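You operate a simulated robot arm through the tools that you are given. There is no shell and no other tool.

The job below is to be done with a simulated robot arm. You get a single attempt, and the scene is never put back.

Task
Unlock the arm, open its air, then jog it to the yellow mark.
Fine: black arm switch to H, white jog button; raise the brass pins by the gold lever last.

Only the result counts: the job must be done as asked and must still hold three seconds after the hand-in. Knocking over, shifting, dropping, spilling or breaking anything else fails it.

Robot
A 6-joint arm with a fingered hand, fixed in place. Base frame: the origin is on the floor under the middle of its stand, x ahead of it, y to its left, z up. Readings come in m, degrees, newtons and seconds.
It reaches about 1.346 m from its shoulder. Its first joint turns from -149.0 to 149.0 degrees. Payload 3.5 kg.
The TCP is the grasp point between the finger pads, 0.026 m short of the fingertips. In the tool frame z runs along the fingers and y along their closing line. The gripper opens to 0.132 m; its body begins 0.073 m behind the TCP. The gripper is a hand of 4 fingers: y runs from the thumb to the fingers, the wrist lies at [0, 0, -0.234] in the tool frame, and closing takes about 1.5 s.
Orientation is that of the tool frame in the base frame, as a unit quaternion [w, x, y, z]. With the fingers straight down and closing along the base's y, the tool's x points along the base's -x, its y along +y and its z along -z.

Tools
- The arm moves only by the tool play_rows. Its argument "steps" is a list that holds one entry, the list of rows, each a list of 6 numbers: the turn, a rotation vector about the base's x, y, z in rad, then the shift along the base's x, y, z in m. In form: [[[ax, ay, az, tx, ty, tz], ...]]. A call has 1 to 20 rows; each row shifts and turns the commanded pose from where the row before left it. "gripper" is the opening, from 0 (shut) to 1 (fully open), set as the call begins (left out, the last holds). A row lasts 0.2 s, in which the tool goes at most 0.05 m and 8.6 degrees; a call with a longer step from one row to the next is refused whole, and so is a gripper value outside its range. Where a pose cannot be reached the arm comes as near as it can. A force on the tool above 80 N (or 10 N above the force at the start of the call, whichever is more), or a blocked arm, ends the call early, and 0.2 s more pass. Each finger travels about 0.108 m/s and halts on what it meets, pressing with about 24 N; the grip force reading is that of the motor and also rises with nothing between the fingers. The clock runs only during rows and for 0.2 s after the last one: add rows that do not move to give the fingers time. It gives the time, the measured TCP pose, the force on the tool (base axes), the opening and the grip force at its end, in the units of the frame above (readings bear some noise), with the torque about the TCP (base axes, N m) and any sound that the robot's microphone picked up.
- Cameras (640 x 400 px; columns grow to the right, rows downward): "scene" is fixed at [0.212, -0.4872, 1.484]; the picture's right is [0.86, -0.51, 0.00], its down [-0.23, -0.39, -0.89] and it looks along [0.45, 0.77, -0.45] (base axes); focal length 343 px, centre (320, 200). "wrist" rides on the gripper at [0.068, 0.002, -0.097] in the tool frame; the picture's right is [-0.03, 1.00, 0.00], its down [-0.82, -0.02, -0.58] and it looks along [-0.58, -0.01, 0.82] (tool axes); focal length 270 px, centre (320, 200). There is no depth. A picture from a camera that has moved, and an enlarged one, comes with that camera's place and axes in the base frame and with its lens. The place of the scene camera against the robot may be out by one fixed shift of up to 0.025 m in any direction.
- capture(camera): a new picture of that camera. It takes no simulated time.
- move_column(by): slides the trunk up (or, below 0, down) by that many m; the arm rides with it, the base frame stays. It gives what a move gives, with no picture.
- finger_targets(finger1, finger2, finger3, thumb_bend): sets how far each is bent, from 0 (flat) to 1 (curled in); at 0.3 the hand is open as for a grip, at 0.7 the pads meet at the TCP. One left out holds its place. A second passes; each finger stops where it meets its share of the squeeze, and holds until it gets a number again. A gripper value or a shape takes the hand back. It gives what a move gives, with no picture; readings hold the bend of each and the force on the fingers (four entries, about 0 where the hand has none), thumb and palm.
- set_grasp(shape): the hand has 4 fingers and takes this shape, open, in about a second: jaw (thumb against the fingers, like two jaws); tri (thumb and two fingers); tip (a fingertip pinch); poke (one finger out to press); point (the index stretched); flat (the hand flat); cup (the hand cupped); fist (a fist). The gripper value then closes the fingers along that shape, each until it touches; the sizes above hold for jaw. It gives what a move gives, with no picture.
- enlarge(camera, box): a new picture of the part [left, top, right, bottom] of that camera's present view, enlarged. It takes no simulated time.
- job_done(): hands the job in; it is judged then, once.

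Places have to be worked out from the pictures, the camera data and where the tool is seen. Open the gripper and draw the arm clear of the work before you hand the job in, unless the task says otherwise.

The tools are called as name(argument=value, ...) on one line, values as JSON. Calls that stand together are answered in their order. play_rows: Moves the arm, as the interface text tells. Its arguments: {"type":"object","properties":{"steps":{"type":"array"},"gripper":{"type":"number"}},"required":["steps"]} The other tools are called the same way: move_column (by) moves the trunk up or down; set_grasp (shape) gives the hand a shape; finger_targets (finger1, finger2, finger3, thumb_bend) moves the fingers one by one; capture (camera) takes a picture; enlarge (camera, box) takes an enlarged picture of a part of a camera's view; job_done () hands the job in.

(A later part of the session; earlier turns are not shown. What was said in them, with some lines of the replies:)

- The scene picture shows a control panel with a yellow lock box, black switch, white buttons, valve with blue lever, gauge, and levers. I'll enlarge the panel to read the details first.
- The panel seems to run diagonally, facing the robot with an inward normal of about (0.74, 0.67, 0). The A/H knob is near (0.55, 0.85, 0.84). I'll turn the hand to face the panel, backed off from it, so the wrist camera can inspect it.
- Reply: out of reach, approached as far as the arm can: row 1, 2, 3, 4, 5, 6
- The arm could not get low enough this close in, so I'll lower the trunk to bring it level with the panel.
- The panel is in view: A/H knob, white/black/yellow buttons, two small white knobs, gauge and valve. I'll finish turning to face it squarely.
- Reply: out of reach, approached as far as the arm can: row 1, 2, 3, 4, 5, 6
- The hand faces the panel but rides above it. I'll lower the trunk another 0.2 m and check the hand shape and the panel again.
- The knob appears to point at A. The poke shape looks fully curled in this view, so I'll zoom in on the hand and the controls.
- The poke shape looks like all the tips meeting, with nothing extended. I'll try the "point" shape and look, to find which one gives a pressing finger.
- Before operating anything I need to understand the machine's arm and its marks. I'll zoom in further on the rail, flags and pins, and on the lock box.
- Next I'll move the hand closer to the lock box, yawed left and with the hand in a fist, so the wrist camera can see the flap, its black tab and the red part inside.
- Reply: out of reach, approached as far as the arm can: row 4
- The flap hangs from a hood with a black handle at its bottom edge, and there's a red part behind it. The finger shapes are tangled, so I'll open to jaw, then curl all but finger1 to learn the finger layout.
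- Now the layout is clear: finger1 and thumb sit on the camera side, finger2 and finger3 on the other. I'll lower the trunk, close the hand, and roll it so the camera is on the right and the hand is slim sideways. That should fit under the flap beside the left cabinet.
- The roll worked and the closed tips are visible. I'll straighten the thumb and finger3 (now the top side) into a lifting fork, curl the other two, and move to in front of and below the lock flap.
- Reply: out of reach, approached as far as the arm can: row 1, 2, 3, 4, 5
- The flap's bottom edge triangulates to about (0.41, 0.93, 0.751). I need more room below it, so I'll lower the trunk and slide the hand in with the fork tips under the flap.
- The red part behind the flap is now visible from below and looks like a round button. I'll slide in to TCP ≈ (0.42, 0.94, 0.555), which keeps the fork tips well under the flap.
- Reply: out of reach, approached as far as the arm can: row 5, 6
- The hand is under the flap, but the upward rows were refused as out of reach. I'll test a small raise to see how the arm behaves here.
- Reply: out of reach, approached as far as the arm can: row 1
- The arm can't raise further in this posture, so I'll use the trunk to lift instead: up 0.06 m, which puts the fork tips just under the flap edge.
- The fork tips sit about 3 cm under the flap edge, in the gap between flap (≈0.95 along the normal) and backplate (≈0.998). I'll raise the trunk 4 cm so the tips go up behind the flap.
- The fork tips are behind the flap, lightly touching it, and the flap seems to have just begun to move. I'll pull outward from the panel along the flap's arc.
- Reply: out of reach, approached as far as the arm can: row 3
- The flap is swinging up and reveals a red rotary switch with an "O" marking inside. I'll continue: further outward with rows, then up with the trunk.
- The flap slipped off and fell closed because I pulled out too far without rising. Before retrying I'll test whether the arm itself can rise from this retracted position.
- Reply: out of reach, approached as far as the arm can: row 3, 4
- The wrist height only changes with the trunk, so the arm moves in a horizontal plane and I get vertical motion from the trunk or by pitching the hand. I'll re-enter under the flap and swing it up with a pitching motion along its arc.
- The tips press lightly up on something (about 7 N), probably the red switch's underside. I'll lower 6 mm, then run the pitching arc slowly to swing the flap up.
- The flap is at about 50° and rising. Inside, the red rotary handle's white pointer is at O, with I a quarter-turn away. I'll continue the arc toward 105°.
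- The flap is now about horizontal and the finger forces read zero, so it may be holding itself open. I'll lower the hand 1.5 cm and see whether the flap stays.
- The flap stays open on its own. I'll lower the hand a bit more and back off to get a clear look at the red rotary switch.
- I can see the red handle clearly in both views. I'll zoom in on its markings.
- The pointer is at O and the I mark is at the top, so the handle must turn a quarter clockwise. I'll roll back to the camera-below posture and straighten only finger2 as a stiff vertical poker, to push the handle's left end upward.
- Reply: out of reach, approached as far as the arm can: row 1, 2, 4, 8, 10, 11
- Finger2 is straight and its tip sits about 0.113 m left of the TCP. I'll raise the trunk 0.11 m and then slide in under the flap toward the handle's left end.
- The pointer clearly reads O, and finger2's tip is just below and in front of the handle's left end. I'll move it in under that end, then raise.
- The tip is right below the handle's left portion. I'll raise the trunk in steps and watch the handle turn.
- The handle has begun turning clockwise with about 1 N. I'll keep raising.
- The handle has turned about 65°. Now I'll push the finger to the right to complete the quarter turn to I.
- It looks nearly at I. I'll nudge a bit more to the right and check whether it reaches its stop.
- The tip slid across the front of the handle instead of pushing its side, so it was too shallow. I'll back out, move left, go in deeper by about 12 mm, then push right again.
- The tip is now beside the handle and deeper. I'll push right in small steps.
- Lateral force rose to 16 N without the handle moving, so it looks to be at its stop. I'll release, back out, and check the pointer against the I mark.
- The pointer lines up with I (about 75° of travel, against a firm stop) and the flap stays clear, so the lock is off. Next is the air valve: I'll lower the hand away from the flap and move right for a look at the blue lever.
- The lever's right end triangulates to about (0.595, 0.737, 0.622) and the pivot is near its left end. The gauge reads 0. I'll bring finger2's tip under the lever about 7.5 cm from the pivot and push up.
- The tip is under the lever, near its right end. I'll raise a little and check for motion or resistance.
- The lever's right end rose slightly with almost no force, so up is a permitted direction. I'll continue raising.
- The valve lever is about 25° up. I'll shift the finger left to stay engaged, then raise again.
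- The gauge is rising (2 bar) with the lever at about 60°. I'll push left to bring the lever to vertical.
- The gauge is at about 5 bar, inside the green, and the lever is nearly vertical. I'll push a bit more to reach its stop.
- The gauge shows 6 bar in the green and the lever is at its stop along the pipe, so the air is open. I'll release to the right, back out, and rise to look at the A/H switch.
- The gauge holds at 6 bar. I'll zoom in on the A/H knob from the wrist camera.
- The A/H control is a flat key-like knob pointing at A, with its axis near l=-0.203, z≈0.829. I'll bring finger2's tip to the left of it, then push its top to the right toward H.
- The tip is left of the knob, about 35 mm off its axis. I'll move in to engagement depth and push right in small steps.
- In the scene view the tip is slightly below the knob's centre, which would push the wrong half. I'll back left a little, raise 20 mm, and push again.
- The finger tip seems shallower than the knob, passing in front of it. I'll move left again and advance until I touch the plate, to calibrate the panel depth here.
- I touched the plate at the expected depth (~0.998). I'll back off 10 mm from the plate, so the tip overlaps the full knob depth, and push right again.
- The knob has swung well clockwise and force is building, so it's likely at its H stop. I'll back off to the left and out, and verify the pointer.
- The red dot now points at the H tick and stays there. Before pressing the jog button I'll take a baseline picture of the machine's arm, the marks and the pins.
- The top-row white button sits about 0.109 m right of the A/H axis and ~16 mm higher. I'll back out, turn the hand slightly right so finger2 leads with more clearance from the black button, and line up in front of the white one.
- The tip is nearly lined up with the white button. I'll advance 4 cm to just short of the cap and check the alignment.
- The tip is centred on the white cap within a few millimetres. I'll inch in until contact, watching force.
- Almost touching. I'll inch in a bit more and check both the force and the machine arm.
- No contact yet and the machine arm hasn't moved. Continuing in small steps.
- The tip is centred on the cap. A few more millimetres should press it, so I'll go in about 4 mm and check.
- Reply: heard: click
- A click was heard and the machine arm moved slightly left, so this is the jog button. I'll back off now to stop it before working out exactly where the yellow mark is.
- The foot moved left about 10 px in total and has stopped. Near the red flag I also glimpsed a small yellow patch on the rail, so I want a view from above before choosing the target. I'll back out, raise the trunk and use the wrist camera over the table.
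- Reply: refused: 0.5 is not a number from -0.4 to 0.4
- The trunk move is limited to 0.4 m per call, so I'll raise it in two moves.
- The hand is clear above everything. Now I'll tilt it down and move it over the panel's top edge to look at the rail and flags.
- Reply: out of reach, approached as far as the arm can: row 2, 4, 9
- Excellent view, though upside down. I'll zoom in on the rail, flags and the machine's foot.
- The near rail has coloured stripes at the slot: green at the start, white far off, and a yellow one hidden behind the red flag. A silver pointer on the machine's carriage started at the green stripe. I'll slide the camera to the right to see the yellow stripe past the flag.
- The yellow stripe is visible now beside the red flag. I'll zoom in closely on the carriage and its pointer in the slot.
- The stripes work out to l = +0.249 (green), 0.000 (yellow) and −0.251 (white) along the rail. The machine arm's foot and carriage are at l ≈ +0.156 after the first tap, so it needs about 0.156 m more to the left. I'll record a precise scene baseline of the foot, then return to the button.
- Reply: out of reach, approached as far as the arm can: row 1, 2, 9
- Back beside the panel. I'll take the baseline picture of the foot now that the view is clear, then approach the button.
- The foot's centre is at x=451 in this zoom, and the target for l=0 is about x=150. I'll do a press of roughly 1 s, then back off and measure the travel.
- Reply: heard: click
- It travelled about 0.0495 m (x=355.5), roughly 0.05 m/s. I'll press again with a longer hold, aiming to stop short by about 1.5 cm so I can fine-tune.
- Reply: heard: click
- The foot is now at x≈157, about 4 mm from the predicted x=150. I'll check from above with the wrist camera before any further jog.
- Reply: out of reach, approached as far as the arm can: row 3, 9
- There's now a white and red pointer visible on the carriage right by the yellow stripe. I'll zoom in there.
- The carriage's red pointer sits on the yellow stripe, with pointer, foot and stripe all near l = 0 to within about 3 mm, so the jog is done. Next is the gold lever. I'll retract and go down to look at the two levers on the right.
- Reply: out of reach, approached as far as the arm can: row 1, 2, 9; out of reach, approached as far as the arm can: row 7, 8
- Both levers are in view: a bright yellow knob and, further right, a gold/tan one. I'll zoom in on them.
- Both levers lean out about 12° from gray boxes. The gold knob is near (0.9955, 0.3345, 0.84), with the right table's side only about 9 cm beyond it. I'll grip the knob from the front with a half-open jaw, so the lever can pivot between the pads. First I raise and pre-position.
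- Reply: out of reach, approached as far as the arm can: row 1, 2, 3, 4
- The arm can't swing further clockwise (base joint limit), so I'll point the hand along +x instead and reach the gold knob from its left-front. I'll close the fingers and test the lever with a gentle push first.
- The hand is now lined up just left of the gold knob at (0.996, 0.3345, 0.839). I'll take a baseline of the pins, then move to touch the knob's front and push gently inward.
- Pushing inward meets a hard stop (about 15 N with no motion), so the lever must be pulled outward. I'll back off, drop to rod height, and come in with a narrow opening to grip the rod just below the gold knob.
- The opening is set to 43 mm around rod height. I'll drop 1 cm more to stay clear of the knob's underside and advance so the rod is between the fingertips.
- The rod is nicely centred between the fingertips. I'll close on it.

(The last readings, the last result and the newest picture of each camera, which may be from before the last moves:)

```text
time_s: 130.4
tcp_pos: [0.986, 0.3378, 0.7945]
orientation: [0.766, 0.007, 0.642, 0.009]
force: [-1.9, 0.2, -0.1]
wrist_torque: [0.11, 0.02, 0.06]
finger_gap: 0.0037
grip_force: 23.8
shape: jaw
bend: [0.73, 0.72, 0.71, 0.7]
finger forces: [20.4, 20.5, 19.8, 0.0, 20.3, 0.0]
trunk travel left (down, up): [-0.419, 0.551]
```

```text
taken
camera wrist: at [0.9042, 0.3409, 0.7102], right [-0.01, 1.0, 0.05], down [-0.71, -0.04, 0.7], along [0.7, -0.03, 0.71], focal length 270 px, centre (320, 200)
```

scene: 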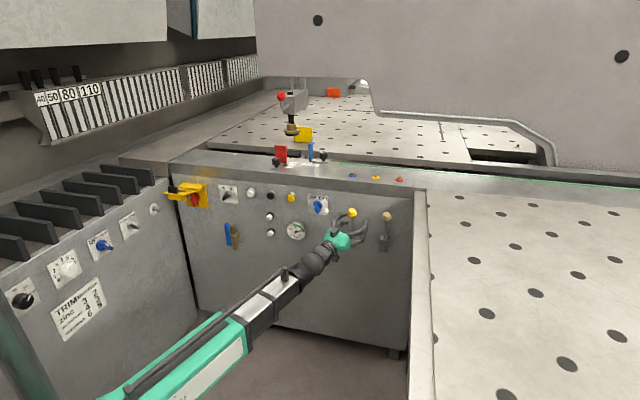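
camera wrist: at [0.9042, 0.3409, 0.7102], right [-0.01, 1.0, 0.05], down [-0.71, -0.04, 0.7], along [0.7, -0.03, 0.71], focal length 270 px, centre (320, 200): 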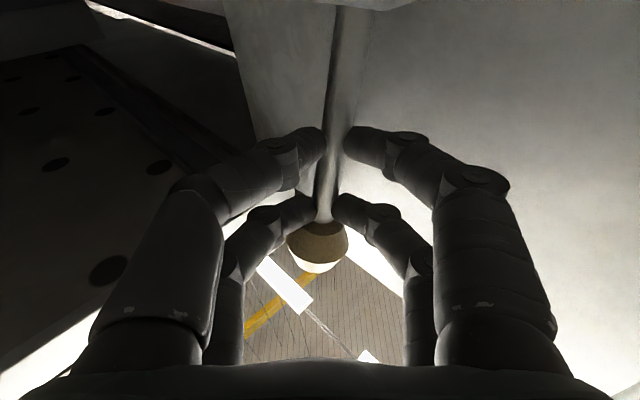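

All four digits grip the rod at about 20 N. I'll pull outward from the panel in small steps.

play_rows(steps=[[[0, 0, 0, -0.005, -0.005, 0], [0, 0, 0, -0.005, -0.005, 0]]])

enlarge(camera="scene", box=[330, 190, 420, 270])

enlarge(camera="scene", box=[260, 120, 420, 190])

```text
time_s: 131.0
tcp_pos: [0.9774, 0.3294, 0.7918]
orientation: [0.767, 0.007, 0.642, 0.01]
force: [8.4, 9.1, -14.5]
wrist_torque: [0.33, 0.37, 0.23]
finger_gap: 0.0025
grip_force: 24.0
shape: jaw
bend: [0.72, 0.72, 0.71, 0.71]
finger forces: [19.8, 17.4, 20.9, 0.0, 14.4, 0.0]
trunk travel left (down, up): [-0.419, 0.551]
```

```text
5.00 times, centred on (375, 230) of scene
camera zoom: at [0.212, -0.4872, 1.484], right [0.86, -0.51, 0.0], down [-0.23, -0.39, -0.89], along [0.45, 0.77, -0.45], focal length 1716 px, centre (45, 50)
```

zoom: 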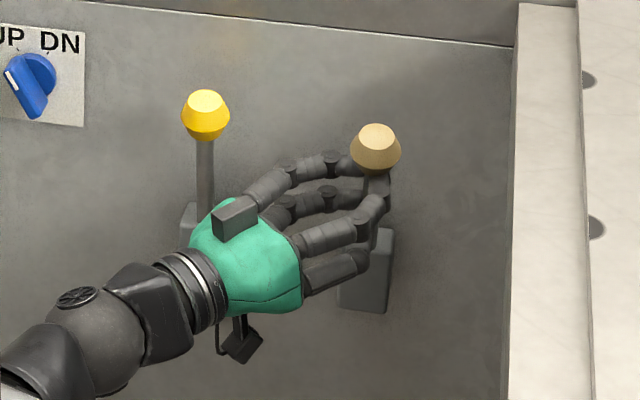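

```text
4.00 times, centred on (340, 155) of scene
camera zoom: at [0.212, -0.4872, 1.484], right [0.86, -0.51, 0.0], down [-0.23, -0.39, -0.89], along [0.45, 0.77, -0.45], focal length 1372 px, centre (240, 380)
```

zoom: 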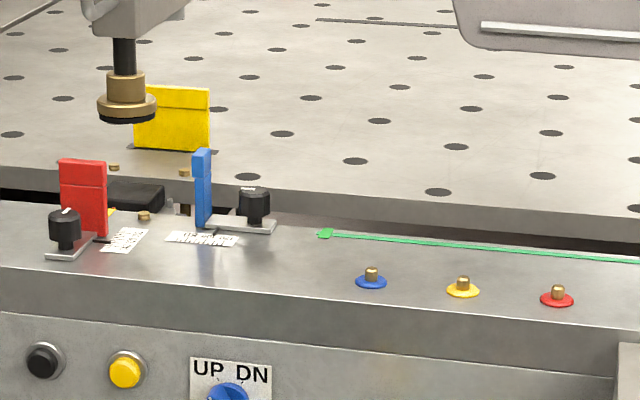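

It works: the knob swung outward and the brass pins began to rise. I'll follow the lever's arc, lowering slightly and pulling further.

move_column(by=-0.005)

play_rows(steps=[[[0, 0, 0, -0.005, -0.005, 0], [0, 0, 0, -0.005, -0.005, 0]]])

enlarge(camera="scene", box=[330, 190, 420, 270])

enlarge(camera="scene", box=[260, 120, 420, 190])

```text
time_s: 131.5
tcp_pos: [0.9749, 0.3287, 0.79]
orientation: [0.768, 0.009, 0.64, 0.007]
force: [0.8, 6.5, 1.3]
wrist_torque: [0.57, 0.04, 0.27]
finger_gap: 0.0026
grip_force: 24.1
shape: jaw
bend: [0.72, 0.72, 0.71, 0.71]
finger forces: [21.4, 18.3, 23.7, 0.0, 14.2, 0.0]
trunk travel left (down, up): [-0.414, 0.556]
```

```text
time_s: 132.1
tcp_pos: [0.9679, 0.3211, 0.7881]
orientation: [0.766, 0.006, 0.643, 0.01]
force: [5.9, 17.2, -15.2]
wrist_torque: [0.69, 0.28, 0.59]
finger_gap: 0.0007
grip_force: 23.8
shape: jaw
bend: [0.71, 0.72, 0.71, 0.75]
finger forces: [22.3, 16.8, 27.2, 0.1, 0.0, 0.0]
trunk travel left (down, up): [-0.414, 0.556]
```

```text
5.00 times, centred on (375, 230) of scene
camera zoom: at [0.212, -0.4872, 1.484], right [0.86, -0.51, 0.0], down [-0.23, -0.39, -0.89], along [0.45, 0.77, -0.45], focal length 1716 px, centre (45, 50)
```

zoom: 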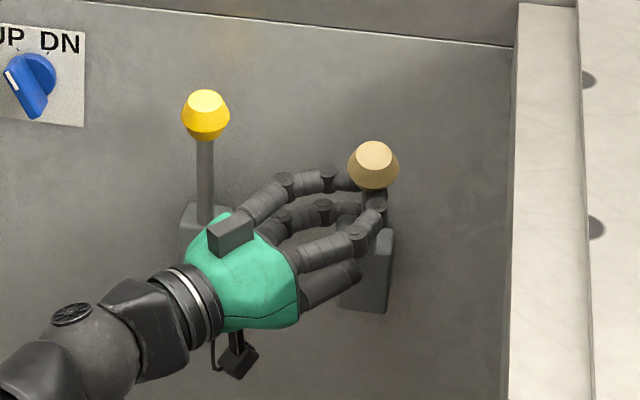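

```text
4.00 times, centred on (340, 155) of scene
camera zoom: at [0.212, -0.4872, 1.484], right [0.86, -0.51, 0.0], down [-0.23, -0.39, -0.89], along [0.45, 0.77, -0.45], focal length 1372 px, centre (240, 380)
```

zoom: 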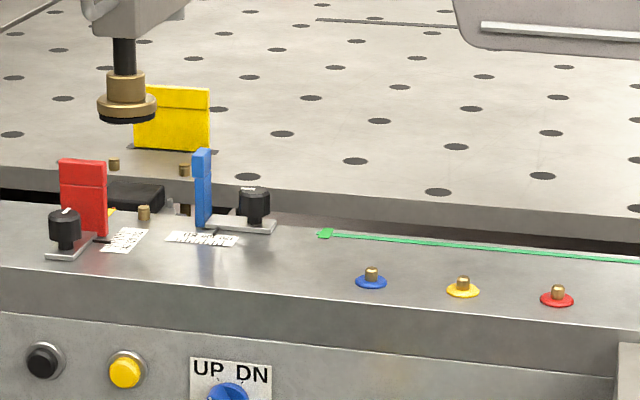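

The pins are clearly rising now. I'll continue in the same way: lower a little, then pull.

move_column(by=-0.007)

play_rows(steps=[[[0, 0, 0, -0.0053, -0.0053, 0], [0, 0, 0, -0.0053, -0.0053, 0]]])

enlarge(camera="scene", box=[330, 190, 420, 270])

enlarge(camera="scene", box=[260, 120, 420, 190])

capture(camera="wrist")

```text
time_s: 132.7
tcp_pos: [0.9647, 0.3201, 0.7839]
orientation: [0.767, 0.006, 0.641, 0.009]
force: [-10.6, 16.8, 3.4]
wrist_torque: [0.9, 0.01, 0.9]
finger_gap: 0.0004
grip_force: 23.7
shape: jaw
bend: [0.71, 0.72, 0.71, 0.75]
finger forces: [28.5, 18.8, 26.7, 0.1, 0.0, 0.1]
trunk travel left (down, up): [-0.407, 0.563]
```

```text
time_s: 133.3
tcp_pos: [0.9553, 0.3098, 0.78]
orientation: [0.764, 0.003, 0.645, 0.011]
force: [3.2, 20.3, -21.5]
wrist_torque: [0.21, 0.82, 0.84]
finger_gap: 0.001
grip_force: 24.4
shape: jaw
bend: [0.73, 0.71, 0.71, 0.76]
finger forces: [28.1, 22.4, 31.1, 0.0, 0.0, 0.0]
trunk travel left (down, up): [-0.407, 0.563]
```

```text
5.00 times, centred on (375, 230) of scene
camera zoom: at [0.212, -0.4872, 1.484], right [0.86, -0.51, 0.0], down [-0.23, -0.39, -0.89], along [0.45, 0.77, -0.45], focal length 1716 px, centre (45, 50)
```

zoom: 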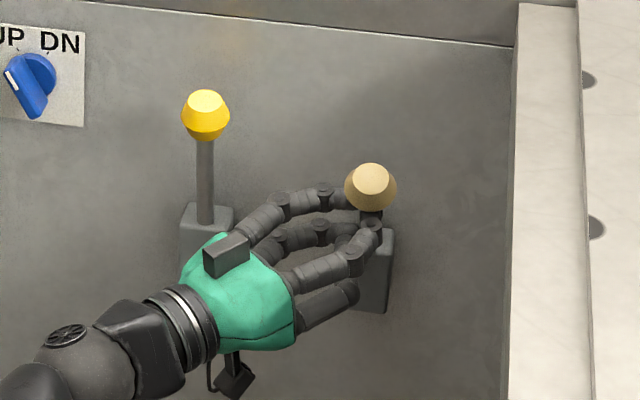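

```text
4.00 times, centred on (340, 155) of scene
camera zoom: at [0.212, -0.4872, 1.484], right [0.86, -0.51, 0.0], down [-0.23, -0.39, -0.89], along [0.45, 0.77, -0.45], focal length 1372 px, centre (240, 380)
```

zoom: 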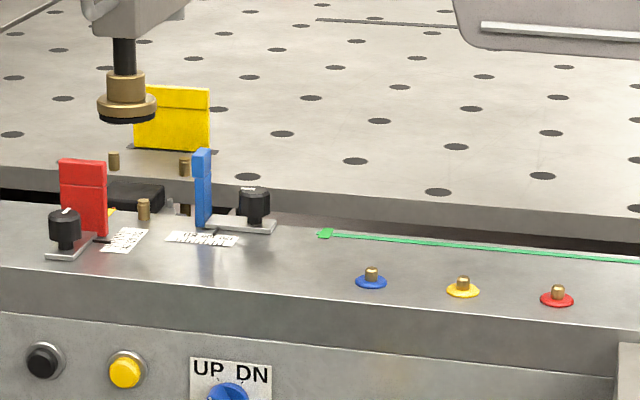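

```text
taken
camera wrist: at [0.8742, 0.3129, 0.695], right [-0.01, 1.0, 0.05], down [-0.71, -0.04, 0.7], along [0.71, -0.02, 0.71], focal length 270 px, centre (320, 200)
```

wrist: 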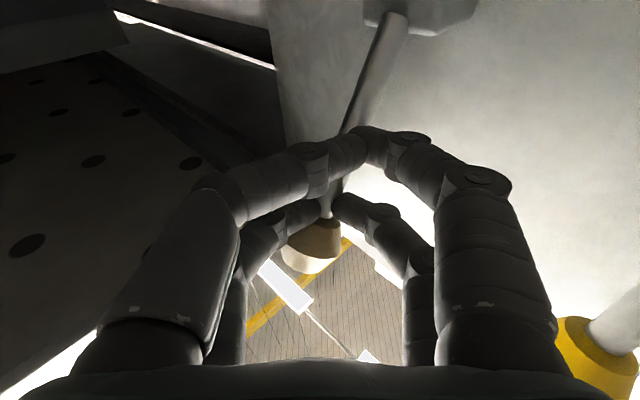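

The lever is now at roughly 40° and the pins are well up, but the grip is getting skewed. I'll open the fingers to see whether the lever stays, then decide how to finish the stroke.

play_rows(steps=[[[0, 0, 0, 0, 0, 0], [0, 0, 0, 0, 0, 0], [0, 0, 0, 0, 0, 0]]], gripper=0.35)

enlarge(camera="scene", box=[330, 190, 420, 270])

enlarge(camera="scene", box=[275, 145, 325, 180])

```text
time_s: 134.1
tcp_pos: [0.9547, 0.3072, 0.7833]
orientation: [0.767, 0.007, 0.641, 0.008]
force: [0.0, 0.0, -0.6]
wrist_torque: [-0.01, -0.01, -0.01]
finger_gap: 0.0457
grip_force: 0.1
shape: jaw
bend: [0.74, 0.74, 0.74, 0.7]
finger forces: [0.0, 0.1, 0.0, 0.0, 0.1, 0.1]
trunk travel left (down, up): [-0.407, 0.563]
```

```text
5.00 times, centred on (375, 230) of scene
camera zoom: at [0.212, -0.4872, 1.484], right [0.86, -0.51, 0.0], down [-0.23, -0.39, -0.89], along [0.45, 0.77, -0.45], focal length 1716 px, centre (45, 50)
```

zoom: 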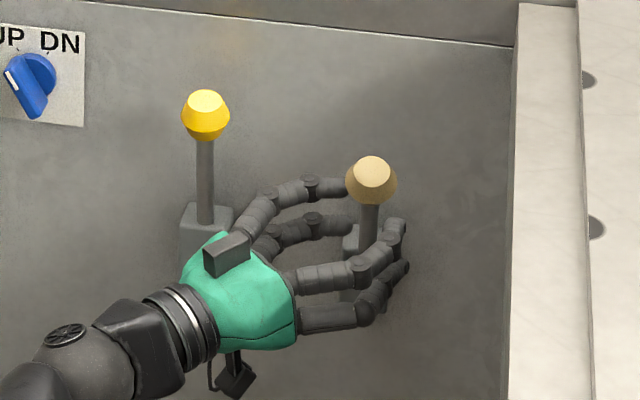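

```text
11.43 times, centred on (300, 162) of scene
camera zoom: at [0.212, -0.4872, 1.484], right [0.86, -0.51, 0.0], down [-0.23, -0.39, -0.89], along [0.45, 0.77, -0.45], focal length 3922 px, centre (549, 629)
```

zoom: 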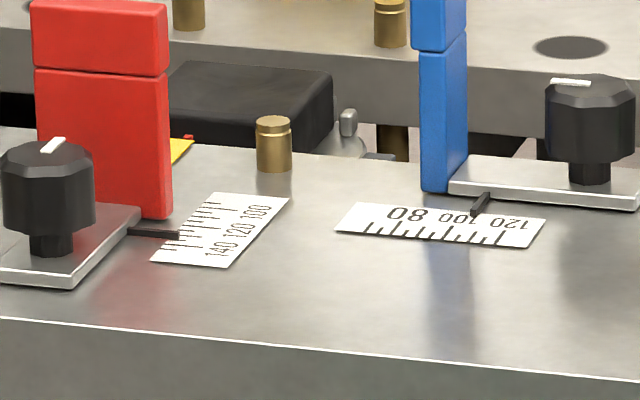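

The lever eased back slightly on release. I'll wait a moment to see if it settles or keeps returning.

play_rows(steps=[[[0, 0, 0, 0, 0, 0], [0, 0, 0, 0, 0, 0], [0, 0, 0, 0, 0, 0], [0, 0, 0, 0, 0, 0], [0, 0, 0, 0, 0, 0]]])

enlarge(camera="scene", box=[330, 190, 420, 270])

capture(camera="wrist")

```text
time_s: 135.3
tcp_pos: [0.954, 0.3076, 0.783]
orientation: [0.768, 0.008, 0.641, 0.008]
force: [0.0, -0.6, 0.3]
wrist_torque: [-0.01, -0.01, 0.0]
finger_gap: 0.0457
grip_force: 0.1
shape: jaw
bend: [0.74, 0.74, 0.74, 0.7]
finger forces: [0.0, 0.0, 0.0, 0.0, 0.0, 0.1]
trunk travel left (down, up): [-0.407, 0.563]
```

```text
5.00 times, centred on (375, 230) of scene
camera zoom: at [0.212, -0.4872, 1.484], right [0.86, -0.51, 0.0], down [-0.23, -0.39, -0.89], along [0.45, 0.77, -0.45], focal length 1716 px, centre (45, 50)
```

zoom: 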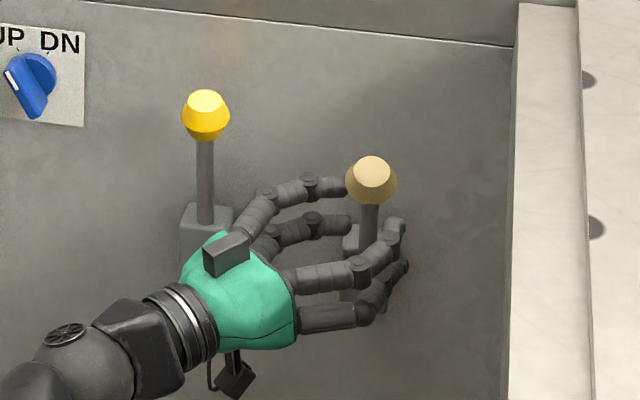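

```text
taken
camera wrist: at [0.8728, 0.3105, 0.6982], right [-0.01, 1.0, 0.05], down [-0.71, -0.04, 0.7], along [0.7, -0.03, 0.71], focal length 270 px, centre (320, 200)
```

wrist: 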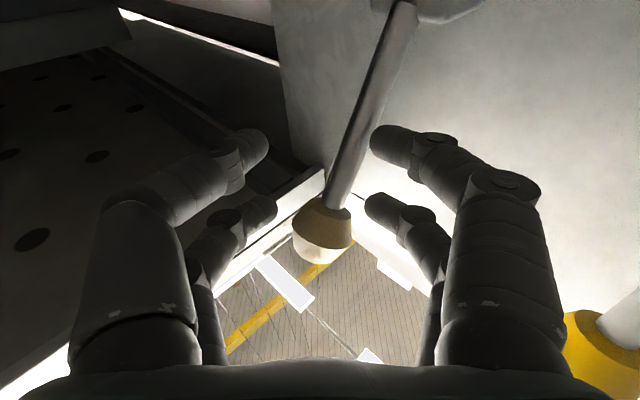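

The lever holds at about 33° on its own, so the pins stay up. To be sure they are fully raised I'll re-grip on the knob itself and continue the stroke until a stop. First I raise around the knob.

move_column(by=0.046)

play_rows(steps=[[[0, 0, 0, 0.006, 0.0, 0], [0, 0, 0, 0.006, 0.001, 0]]])

capture(camera="wrist")

enlarge(camera="scene", box=[330, 190, 420, 270])

```text
time_s: 136.1
tcp_pos: [0.9538, 0.3069, 0.8286]
orientation: [0.767, 0.008, 0.642, 0.008]
force: [0.2, 0.1, 0.5]
wrist_torque: [-0.02, -0.01, 0.02]
finger_gap: 0.0458
grip_force: 0.1
shape: jaw
bend: [0.74, 0.74, 0.74, 0.7]
finger forces: [0.1, 0.0, 0.0, 0.1, 0.0, 0.0]
trunk travel left (down, up): [-0.453, 0.517]
```

```text
time_s: 136.7
tcp_pos: [0.9644, 0.3072, 0.8303]
orientation: [0.767, 0.008, 0.642, 0.008]
force: [0.0, 0.0, 0.5]
wrist_torque: [0.0, -0.03, -0.03]
finger_gap: 0.0455
grip_force: 0.1
shape: jaw
bend: [0.74, 0.74, 0.74, 0.7]
finger forces: [0.0, 0.0, 0.1, 0.0, 0.1, 0.0]
trunk travel left (down, up): [-0.453, 0.517]
```

```text
taken
camera wrist: at [0.8845, 0.3115, 0.7443], right [-0.01, 1.0, 0.05], down [-0.71, -0.04, 0.7], along [0.7, -0.03, 0.71], focal length 270 px, centre (320, 200)
```

wrist: 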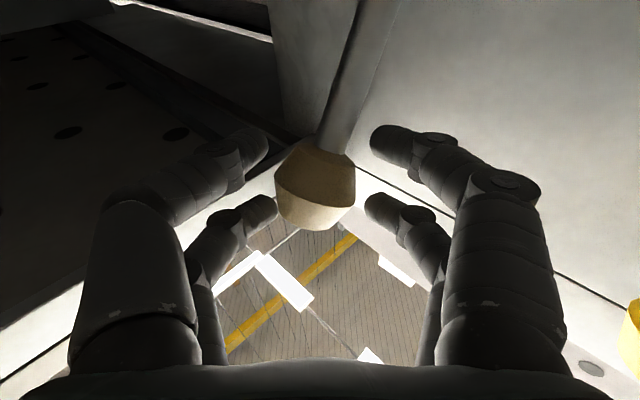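

```text
5.00 times, centred on (375, 230) of scene
camera zoom: at [0.212, -0.4872, 1.484], right [0.86, -0.51, 0.0], down [-0.23, -0.39, -0.89], along [0.45, 0.77, -0.45], focal length 1716 px, centre (45, 50)
```

zoom: 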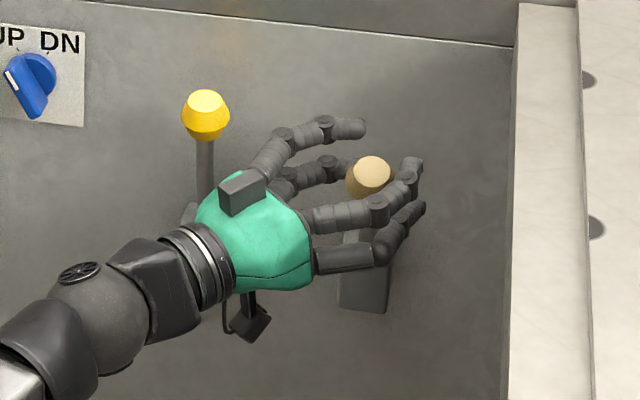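

The knob is centred between the fingers. I'll close on it.

play_rows(steps=[[[0, 0, 0, 0, 0, 0], [0, 0, 0, 0, 0, 0], [0, 0, 0, 0, 0, 0], [0, 0, 0, 0, 0, 0]]], gripper=0)

capture(camera="wrist")

```text
time_s: 137.7
tcp_pos: [0.9661, 0.3058, 0.828]
orientation: [0.767, 0.01, 0.642, 0.007]
force: [9.3, -4.5, -5.0]
wrist_torque: [0.04, -0.1, 0.0]
finger_gap: 0.0059
grip_force: 24.1
shape: jaw
bend: [0.72, 0.61, 0.61, 0.72]
finger forces: [18.0, 0.0, 0.1, 0.1, 19.9, 0.0]
trunk travel left (down, up): [-0.453, 0.517]
```

```text
taken
camera wrist: at [0.8855, 0.311, 0.7434], right [-0.01, 1.0, 0.05], down [-0.71, -0.04, 0.7], along [0.7, -0.03, 0.71], focal length 270 px, centre (320, 200)
```

wrist: 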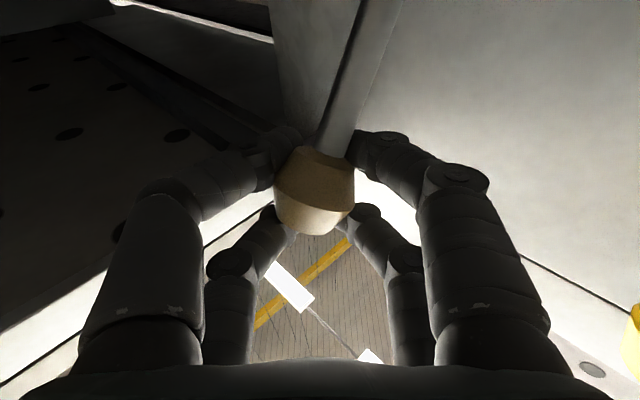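

The lower pair has closed on the rod right under the knob and the upper pair over its top, so the knob is caged. I'll pull outward and down along the arc.

play_rows(steps=[[[0, 0, 0, -0.0045, -0.0045, 0], [0, 0, 0, -0.0045, -0.0045, 0]]])

move_column(by=-0.008)

enlarge(camera="scene", box=[330, 190, 420, 270])

enlarge(camera="scene", box=[275, 145, 325, 180])

```text
time_s: 138.3
tcp_pos: [0.9609, 0.3015, 0.8239]
orientation: [0.766, 0.008, 0.643, 0.009]
force: [24.0, 2.6, -25.1]
wrist_torque: [0.23, -0.02, 0.16]
finger_gap: 0.0053
grip_force: 23.7
shape: jaw
bend: [0.71, 0.61, 0.61, 0.72]
finger forces: [25.0, 0.0, 0.0, 0.0, 28.7, 0.0]
trunk travel left (down, up): [-0.453, 0.517]
```

```text
time_s: 138.9
tcp_pos: [0.9574, 0.2975, 0.8207]
orientation: [0.767, 0.009, 0.641, 0.007]
force: [13.4, -4.6, -6.1]
wrist_torque: [0.37, -0.22, 0.05]
finger_gap: 0.0053
grip_force: 23.6
shape: jaw
bend: [0.71, 0.61, 0.61, 0.72]
finger forces: [21.9, 0.1, 0.0, 0.0, 28.1, 0.1]
trunk travel left (down, up): [-0.445, 0.525]
```

```text
5.00 times, centred on (375, 230) of scene
camera zoom: at [0.212, -0.4872, 1.484], right [0.86, -0.51, 0.0], down [-0.23, -0.39, -0.89], along [0.45, 0.77, -0.45], focal length 1716 px, centre (45, 50)
```

zoom: 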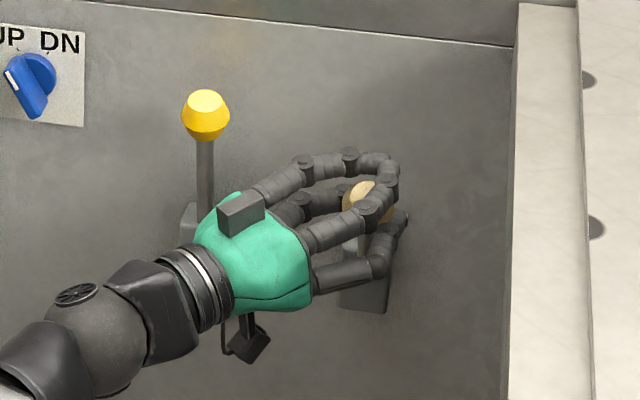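

```text
11.43 times, centred on (300, 162) of scene
camera zoom: at [0.212, -0.4872, 1.484], right [0.86, -0.51, 0.0], down [-0.23, -0.39, -0.89], along [0.45, 0.77, -0.45], focal length 3922 px, centre (549, 629)
```

zoom: 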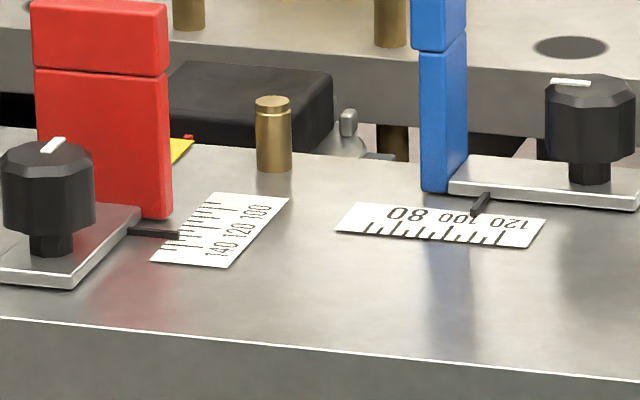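

The pin rose further (from about 55 to 75 px tall), so there's more travel. Continuing the pull.

play_rows(steps=[[[0, 0, 0, -0.0045, -0.0045, 0], [0, 0, 0, -0.0045, -0.0045, 0]]])

move_column(by=-0.009)

enlarge(camera="scene", box=[330, 190, 420, 270])

enlarge(camera="scene", box=[275, 145, 325, 180])

```text
time_s: 139.5
tcp_pos: [0.9521, 0.2916, 0.816]
orientation: [0.764, 0.006, 0.645, 0.01]
force: [31.6, 5.1, -24.3]
wrist_torque: [0.6, -0.36, 0.21]
finger_gap: 0.0039
grip_force: 23.7
shape: jaw
bend: [0.7, 0.61, 0.61, 0.72]
finger forces: [27.8, 0.0, 0.1, 0.1, 36.1, 0.1]
trunk travel left (down, up): [-0.445, 0.525]
```

```text
time_s: 140.1
tcp_pos: [0.9505, 0.2891, 0.8115]
orientation: [0.767, 0.009, 0.641, 0.007]
force: [20.3, -3.7, -7.3]
wrist_torque: [0.76, -0.51, 0.08]
finger_gap: 0.0038
grip_force: 23.5
shape: jaw
bend: [0.7, 0.61, 0.61, 0.72]
finger forces: [30.7, 0.1, 0.1, 0.1, 37.3, 0.0]
trunk travel left (down, up): [-0.436, 0.534]
```

```text
5.00 times, centred on (375, 230) of scene
camera zoom: at [0.212, -0.4872, 1.484], right [0.86, -0.51, 0.0], down [-0.23, -0.39, -0.89], along [0.45, 0.77, -0.45], focal length 1716 px, centre (45, 50)
```

zoom: 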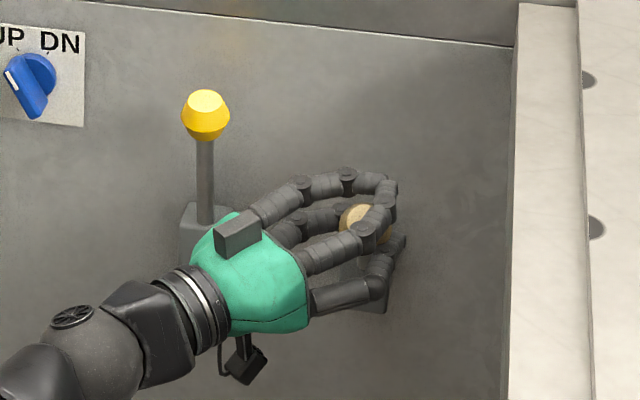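

```text
11.43 times, centred on (300, 162) of scene
camera zoom: at [0.212, -0.4872, 1.484], right [0.86, -0.51, 0.0], down [-0.23, -0.39, -0.89], along [0.45, 0.77, -0.45], focal length 3922 px, centre (549, 629)
```

zoom: 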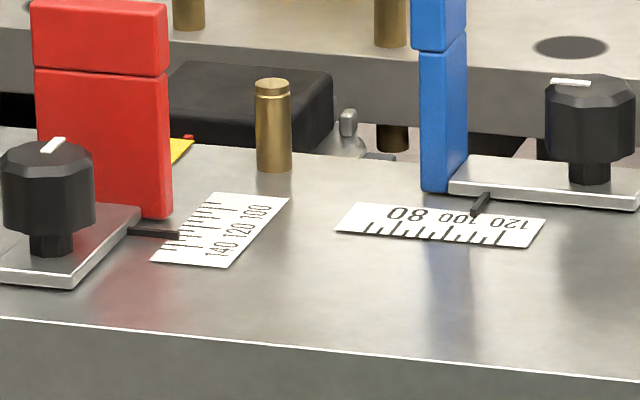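

Still rising (about 93 px now). I'll lower a bit more before the next pull to relieve the vertical load, then continue.

move_column(by=-0.006)

play_rows(steps=[[[0, 0, 0, -0.0045, -0.0045, 0], [0, 0, 0, -0.0045, -0.0045, 0]]])

move_column(by=-0.006)

enlarge(camera="scene", box=[330, 190, 420, 270])

enlarge(camera="scene", box=[275, 145, 325, 180])

```text
time_s: 140.6
tcp_pos: [0.9469, 0.2887, 0.806]
orientation: [0.768, 0.009, 0.641, 0.008]
force: [10.8, -10.0, 7.2]
wrist_torque: [0.77, -0.54, -0.02]
finger_gap: 0.0048
grip_force: 24.3
shape: jaw
bend: [0.7, 0.61, 0.61, 0.72]
finger forces: [38.1, 0.1, 0.0, 0.0, 36.3, 0.0]
trunk travel left (down, up): [-0.43, 0.54]
```

```text
time_s: 141.2
tcp_pos: [0.9423, 0.2832, 0.8023]
orientation: [0.765, 0.007, 0.644, 0.011]
force: [34.5, 1.0, -10.8]
wrist_torque: [1.09, -0.82, 0.21]
finger_gap: 0.0039
grip_force: 24.0
shape: jaw
bend: [0.69, 0.61, 0.61, 0.72]
finger forces: [40.3, 0.0, 0.1, 0.0, 44.2, 0.1]
trunk travel left (down, up): [-0.43, 0.54]
```

```text
time_s: 141.8
tcp_pos: [0.9412, 0.2816, 0.7982]
orientation: [0.767, 0.009, 0.642, 0.008]
force: [28.8, -3.1, -3.2]
wrist_torque: [1.32, -0.93, 0.15]
finger_gap: 0.0038
grip_force: 24.2
shape: jaw
bend: [0.69, 0.61, 0.61, 0.72]
finger forces: [47.6, 0.0, 0.0, 0.0, 46.7, 0.0]
trunk travel left (down, up): [-0.424, 0.546]
```

```text
5.00 times, centred on (375, 230) of scene
camera zoom: at [0.212, -0.4872, 1.484], right [0.86, -0.51, 0.0], down [-0.23, -0.39, -0.89], along [0.45, 0.77, -0.45], focal length 1716 px, centre (45, 50)
```

zoom: 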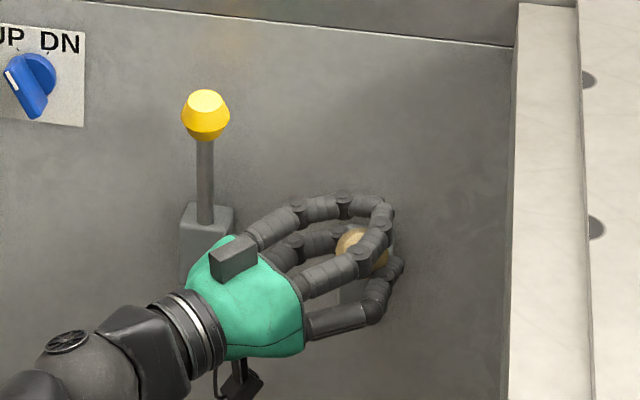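

```text
11.43 times, centred on (300, 162) of scene
camera zoom: at [0.212, -0.4872, 1.484], right [0.86, -0.51, 0.0], down [-0.23, -0.39, -0.89], along [0.45, 0.77, -0.45], focal length 3922 px, centre (549, 629)
```

zoom: 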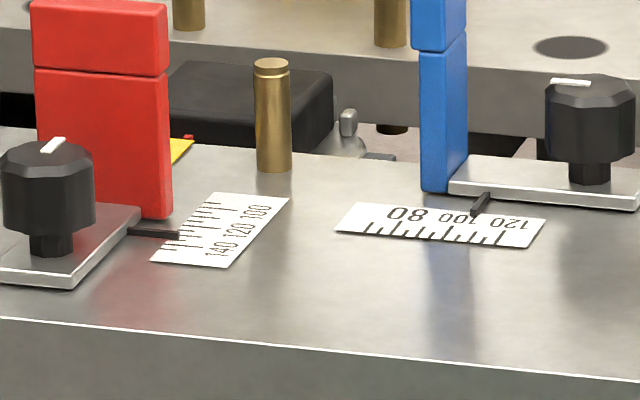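

The pins keep rising and the lever is near 58°, but the grip is now wedging (≈47 N on the fingers). I'll release, rise above the knob, close the hand, and push the knob down from above instead.

play_rows(steps=[[[0, 0, 0, 0, 0, 0], [0, 0, 0, 0, 0, 0], [0, 0, 0, 0, 0, 0], [0, 0, 0, 0, 0, 0]]], gripper=0.42)

capture(camera="wrist")

enlarge(camera="scene", box=[330, 190, 420, 270])

enlarge(camera="scene", box=[275, 145, 325, 180])

```text
time_s: 142.8
tcp_pos: [0.939, 0.2825, 0.8017]
orientation: [0.767, 0.007, 0.641, 0.009]
force: [0.0, 0.6, -0.9]
wrist_torque: [0.01, -0.02, 0.0]
finger_gap: 0.0549
grip_force: 0.0
shape: jaw
bend: [0.73, 0.73, 0.73, 0.7]
finger forces: [0.0, 0.0, 0.0, 0.0, 0.0, 0.1]
trunk travel left (down, up): [-0.424, 0.546]
```

```text
taken
camera wrist: at [0.8573, 0.2847, 0.7153], right [-0.01, 1.0, 0.05], down [-0.71, -0.04, 0.7], along [0.7, -0.03, 0.71], focal length 270 px, centre (320, 200)
```

wrist: 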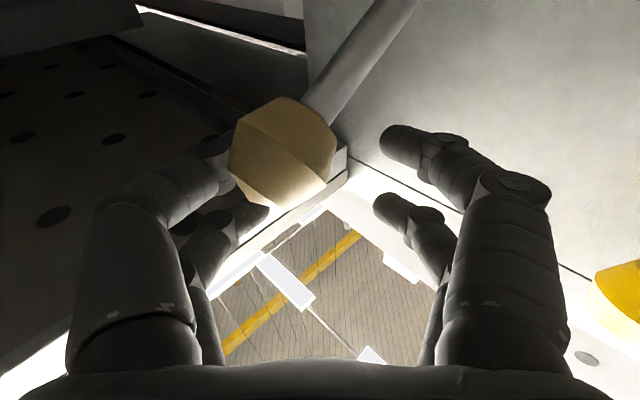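

```text
5.00 times, centred on (375, 230) of scene
camera zoom: at [0.212, -0.4872, 1.484], right [0.86, -0.51, 0.0], down [-0.23, -0.39, -0.89], along [0.45, 0.77, -0.45], focal length 1716 px, centre (45, 50)
```

zoom: 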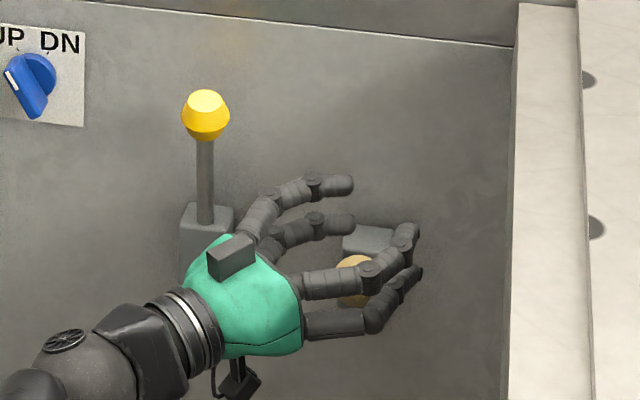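

```text
11.43 times, centred on (300, 162) of scene
camera zoom: at [0.212, -0.4872, 1.484], right [0.86, -0.51, 0.0], down [-0.23, -0.39, -0.89], along [0.45, 0.77, -0.45], focal length 3922 px, centre (549, 629)
```

zoom: 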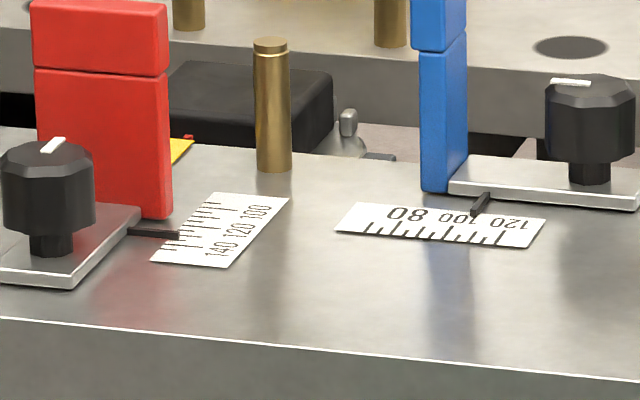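

Opening the fingers pushed the lever further down (about 67°) and the pin is taller still. I'll raise the hand above the knob, close it, and press down gently to find the end stop.

move_column(by=0.05)

play_rows(steps=[[[0, 0, 0, 0, 0, 0], [0, 0, 0, 0, 0, 0], [0, 0, 0, 0, 0, 0], [0, 0, 0, 0, 0, 0], [0, 0, 0, 0, 0, 0]]], gripper=0)

capture(camera="wrist")

enlarge(camera="scene", box=[330, 190, 420, 270])

enlarge(camera="scene", box=[275, 145, 325, 180])

```text
time_s: 143.7
tcp_pos: [0.9397, 0.281, 0.85]
orientation: [0.767, 0.008, 0.642, 0.008]
force: [0.3, -0.1, 1.0]
wrist_torque: [-0.01, -0.01, -0.04]
finger_gap: 0.0548
grip_force: 0.0
shape: jaw
bend: [0.73, 0.73, 0.73, 0.7]
finger forces: [0.1, 0.0, 0.0, 0.0, 0.1, 0.0]
trunk travel left (down, up): [-0.474, 0.496]
```

```text
time_s: 144.9
tcp_pos: [0.9392, 0.2813, 0.8513]
orientation: [0.767, 0.008, 0.641, 0.008]
force: [-0.6, 0.5, -0.5]
wrist_torque: [0.02, -0.02, 0.0]
finger_gap: 0.0002
grip_force: 24.5
shape: jaw
bend: [0.62, 0.63, 0.63, 0.7]
finger forces: [0.1, 0.0, 0.1, 0.0, 0.0, 0.1]
trunk travel left (down, up): [-0.474, 0.496]
```

```text
taken
camera wrist: at [0.8575, 0.2846, 0.7653], right [-0.01, 1.0, 0.05], down [-0.71, -0.04, 0.7], along [0.7, -0.03, 0.71], focal length 270 px, centre (320, 200)
```

wrist: 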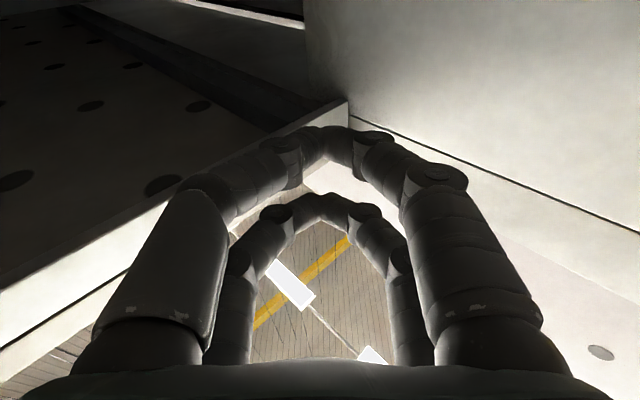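

```text
5.00 times, centred on (375, 230) of scene
camera zoom: at [0.212, -0.4872, 1.484], right [0.86, -0.51, 0.0], down [-0.23, -0.39, -0.89], along [0.45, 0.77, -0.45], focal length 1716 px, centre (45, 50)
```

zoom: 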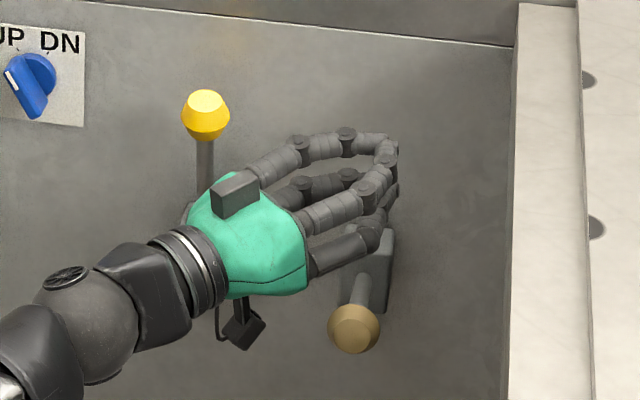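

```text
11.43 times, centred on (300, 162) of scene
camera zoom: at [0.212, -0.4872, 1.484], right [0.86, -0.51, 0.0], down [-0.23, -0.39, -0.89], along [0.45, 0.77, -0.45], focal length 3922 px, centre (549, 629)
```

zoom: 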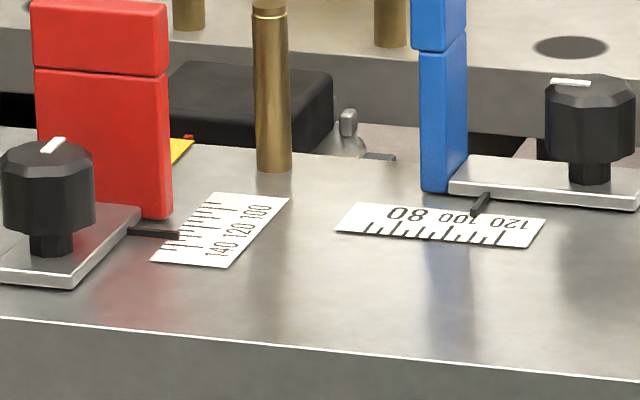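

The lever has swung down to about horizontal and the pins are much higher. I'll wait a second and check that it's settled.

play_rows(steps=[[[0, 0, 0, -0.012, 0.004, 0], [0, 0, 0, -0.012, 0.004, 0], [0, 0, 0, -0.012, 0.0, 0], [0, 0, 0, 0, 0, 0], [0, 0, 0, 0, 0, 0]]])

enlarge(camera="scene", box=[330, 190, 420, 270])

enlarge(camera="scene", box=[265, 125, 345, 175])

```text
time_s: 146.1
tcp_pos: [0.9036, 0.2885, 0.8505]
orientation: [0.767, 0.008, 0.642, 0.008]
force: [-0.9, -0.2, -0.3]
wrist_torque: [0.0, 0.03, 0.0]
finger_gap: 0.0002
grip_force: 24.7
shape: jaw
bend: [0.62, 0.63, 0.63, 0.7]
finger forces: [0.1, 0.0, 0.1, 0.0, 0.1, 0.0]
trunk travel left (down, up): [-0.474, 0.496]
```

```text
5.00 times, centred on (375, 230) of scene
camera zoom: at [0.212, -0.4872, 1.484], right [0.86, -0.51, 0.0], down [-0.23, -0.39, -0.89], along [0.45, 0.77, -0.45], focal length 1716 px, centre (45, 50)
```

zoom: 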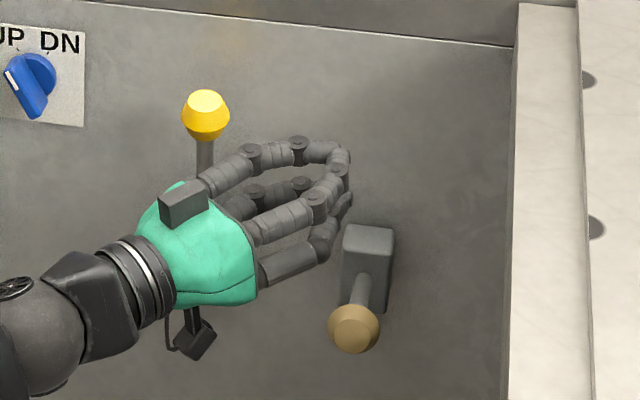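

```text
8.00 times, centred on (305, 150) of scene
camera zoom: at [0.212, -0.4872, 1.484], right [0.86, -0.51, 0.0], down [-0.23, -0.39, -0.89], along [0.45, 0.77, -0.45], focal length 2745 px, centre (440, 600)
```

zoom: 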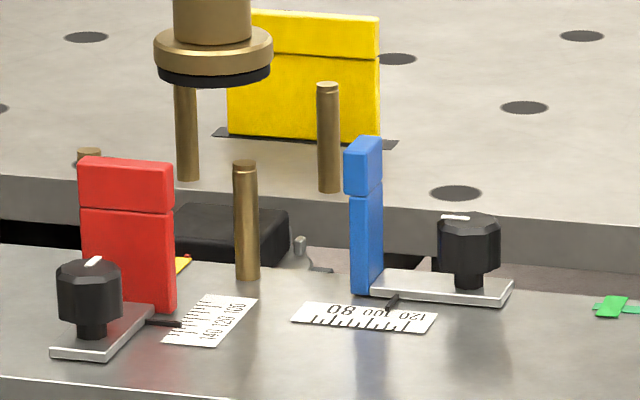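

The lever is stable at its lowered end position and all four brass pins stand fully raised. I'll back the hand away to the left-front, open it in free space, and do a final check of everything.

play_rows(steps=[[[0, 0, 0, -0.035, -0.003, 0], [0, 0, 0, -0.035, 0.0, 0], [0, 0, 0, -0.035, 0.005, 0], [0, 0, 0, -0.035, 0.01, 0], [0, 0, 0, -0.03, 0.01, 0], [0, 0, 0, -0.03, 0.01, 0]]])

play_rows(steps=[[[0, 0, 0, -0.03, 0.01, 0], [0, 0, 0, -0.03, 0.01, 0], [0, 0, 0, 0, 0, 0], [0, 0, 0, 0, 0, 0], [0, 0, 0, 0, 0, 0]]], gripper=1)

capture(camera="scene")

enlarge(camera="scene", box=[165, 170, 305, 260])

enlarge(camera="scene", box=[330, 190, 420, 270])

enlarge(camera="scene", box=[255, 100, 345, 170])

```text
time_s: 147.5
tcp_pos: [0.7024, 0.3211, 0.8501]
orientation: [0.768, 0.008, 0.641, 0.008]
force: [0.3, -0.4, 0.2]
wrist_torque: [-0.02, -0.01, 0.02]
finger_gap: 0.0
grip_force: 23.8
shape: jaw
bend: [0.62, 0.63, 0.63, 0.7]
finger forces: [0.1, 0.0, 0.1, 0.0, 0.0, 0.0]
trunk travel left (down, up): [-0.474, 0.496]
```

```text
time_s: 148.7
tcp_pos: [0.6434, 0.3425, 0.8497]
orientation: [0.767, 0.009, 0.642, 0.007]
force: [-0.1, 1.2, -0.8]
wrist_torque: [0.03, 0.03, 0.0]
finger_gap: 0.1318
grip_force: 0.0
shape: jaw
bend: [0.3, 0.3, 0.3, 0.3]
finger forces: [0.0, 0.0, 0.0, 0.1, 0.1, 0.1]
trunk travel left (down, up): [-0.474, 0.496]
```

```text
taken
```

scene: 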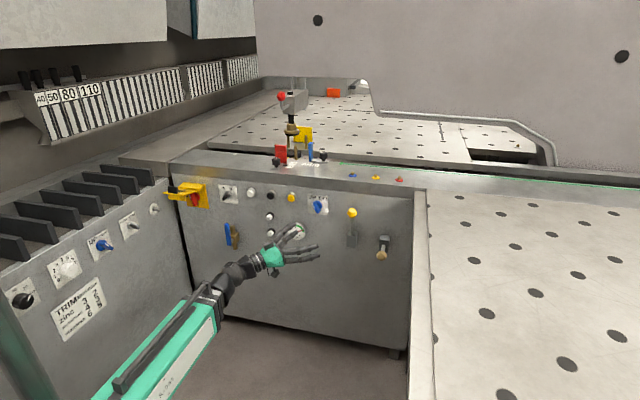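

```text
4.44 times, centred on (235, 215) of scene
camera zoom: at [0.212, -0.4872, 1.484], right [0.86, -0.51, 0.0], down [-0.23, -0.39, -0.89], along [0.45, 0.77, -0.45], focal length 1525 px, centre (698, 133)
```

zoom: 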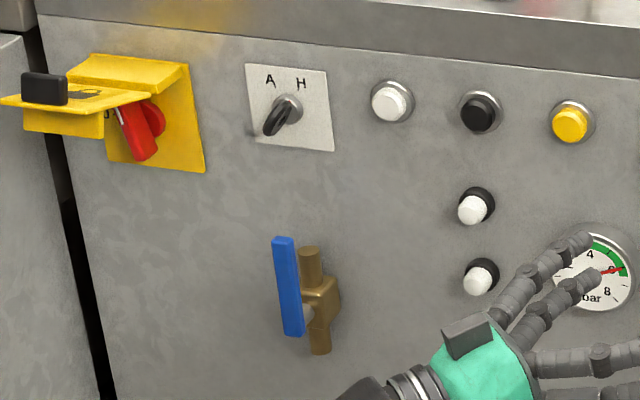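

```text
5.00 times, centred on (375, 230) of scene
camera zoom: at [0.212, -0.4872, 1.484], right [0.86, -0.51, 0.0], down [-0.23, -0.39, -0.89], along [0.45, 0.77, -0.45], focal length 1716 px, centre (45, 50)
```

zoom: 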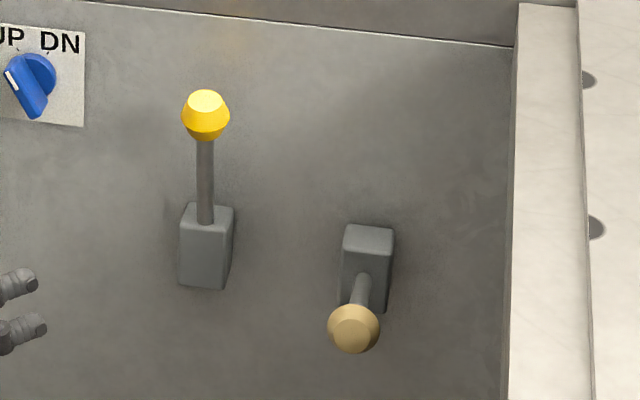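

```text
5.71 times, centred on (300, 135) of scene
camera zoom: at [0.212, -0.4872, 1.484], right [0.86, -0.51, 0.0], down [-0.23, -0.39, -0.89], along [0.45, 0.77, -0.45], focal length 1961 px, centre (434, 571)
```

zoom: 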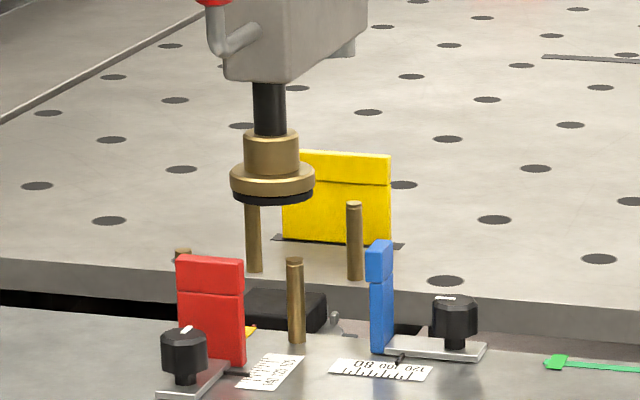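

Everything checks out:
- **Lock:** the red handle is at I.
- **Air:** the valve is open, with 6 bar on the gauge.
- **Switch:** the black arm switch is on H.
- **Jog:** the arm's pointer is on the yellow stripe.
- **Pins:** the gold lever is fully down and the brass pins are raised.

The hand is open and clear of the work, so I'm handing in the job.

job_done()

```text
The job is handed in.
```

I completed every step and handed the job in; I haven't seen a pass or fail result for it.

- **Unlock:** I lifted the padlock flap and turned the red handle from O to I, up to its stop. The flap is still raised and stays up on its own.
- **Air:** The blue valve lever is turned along the pipe to its stop, and the gauge reads 6 bar, in the green.
- **Arm switch:** The black A/H switch points at H.
- **Jog:** I used the white button in the top row. The machine arm's pointer is on the yellow stripe on the rail, within about 4 mm by my measurements.
- **Pins:** The gold lever came last. Pushing it in was blocked (about 15 N on it, and it did not move), so I pulled it outward and down. It settled about level with the floor, and the brass pins are up.

The task did not say which "yellow mark" it meant. I took it as the yellow stripe beside the machine's slot, because the arm's pointer runs along that row of coloured stripes, not the yellow plate or the yellow washer. I also took the tan-knobbed lever on the right as the gold one, not the bright yellow one beside it.

The hand is open and clear of the panel. Nothing else looked moved or damaged in the last pictures.
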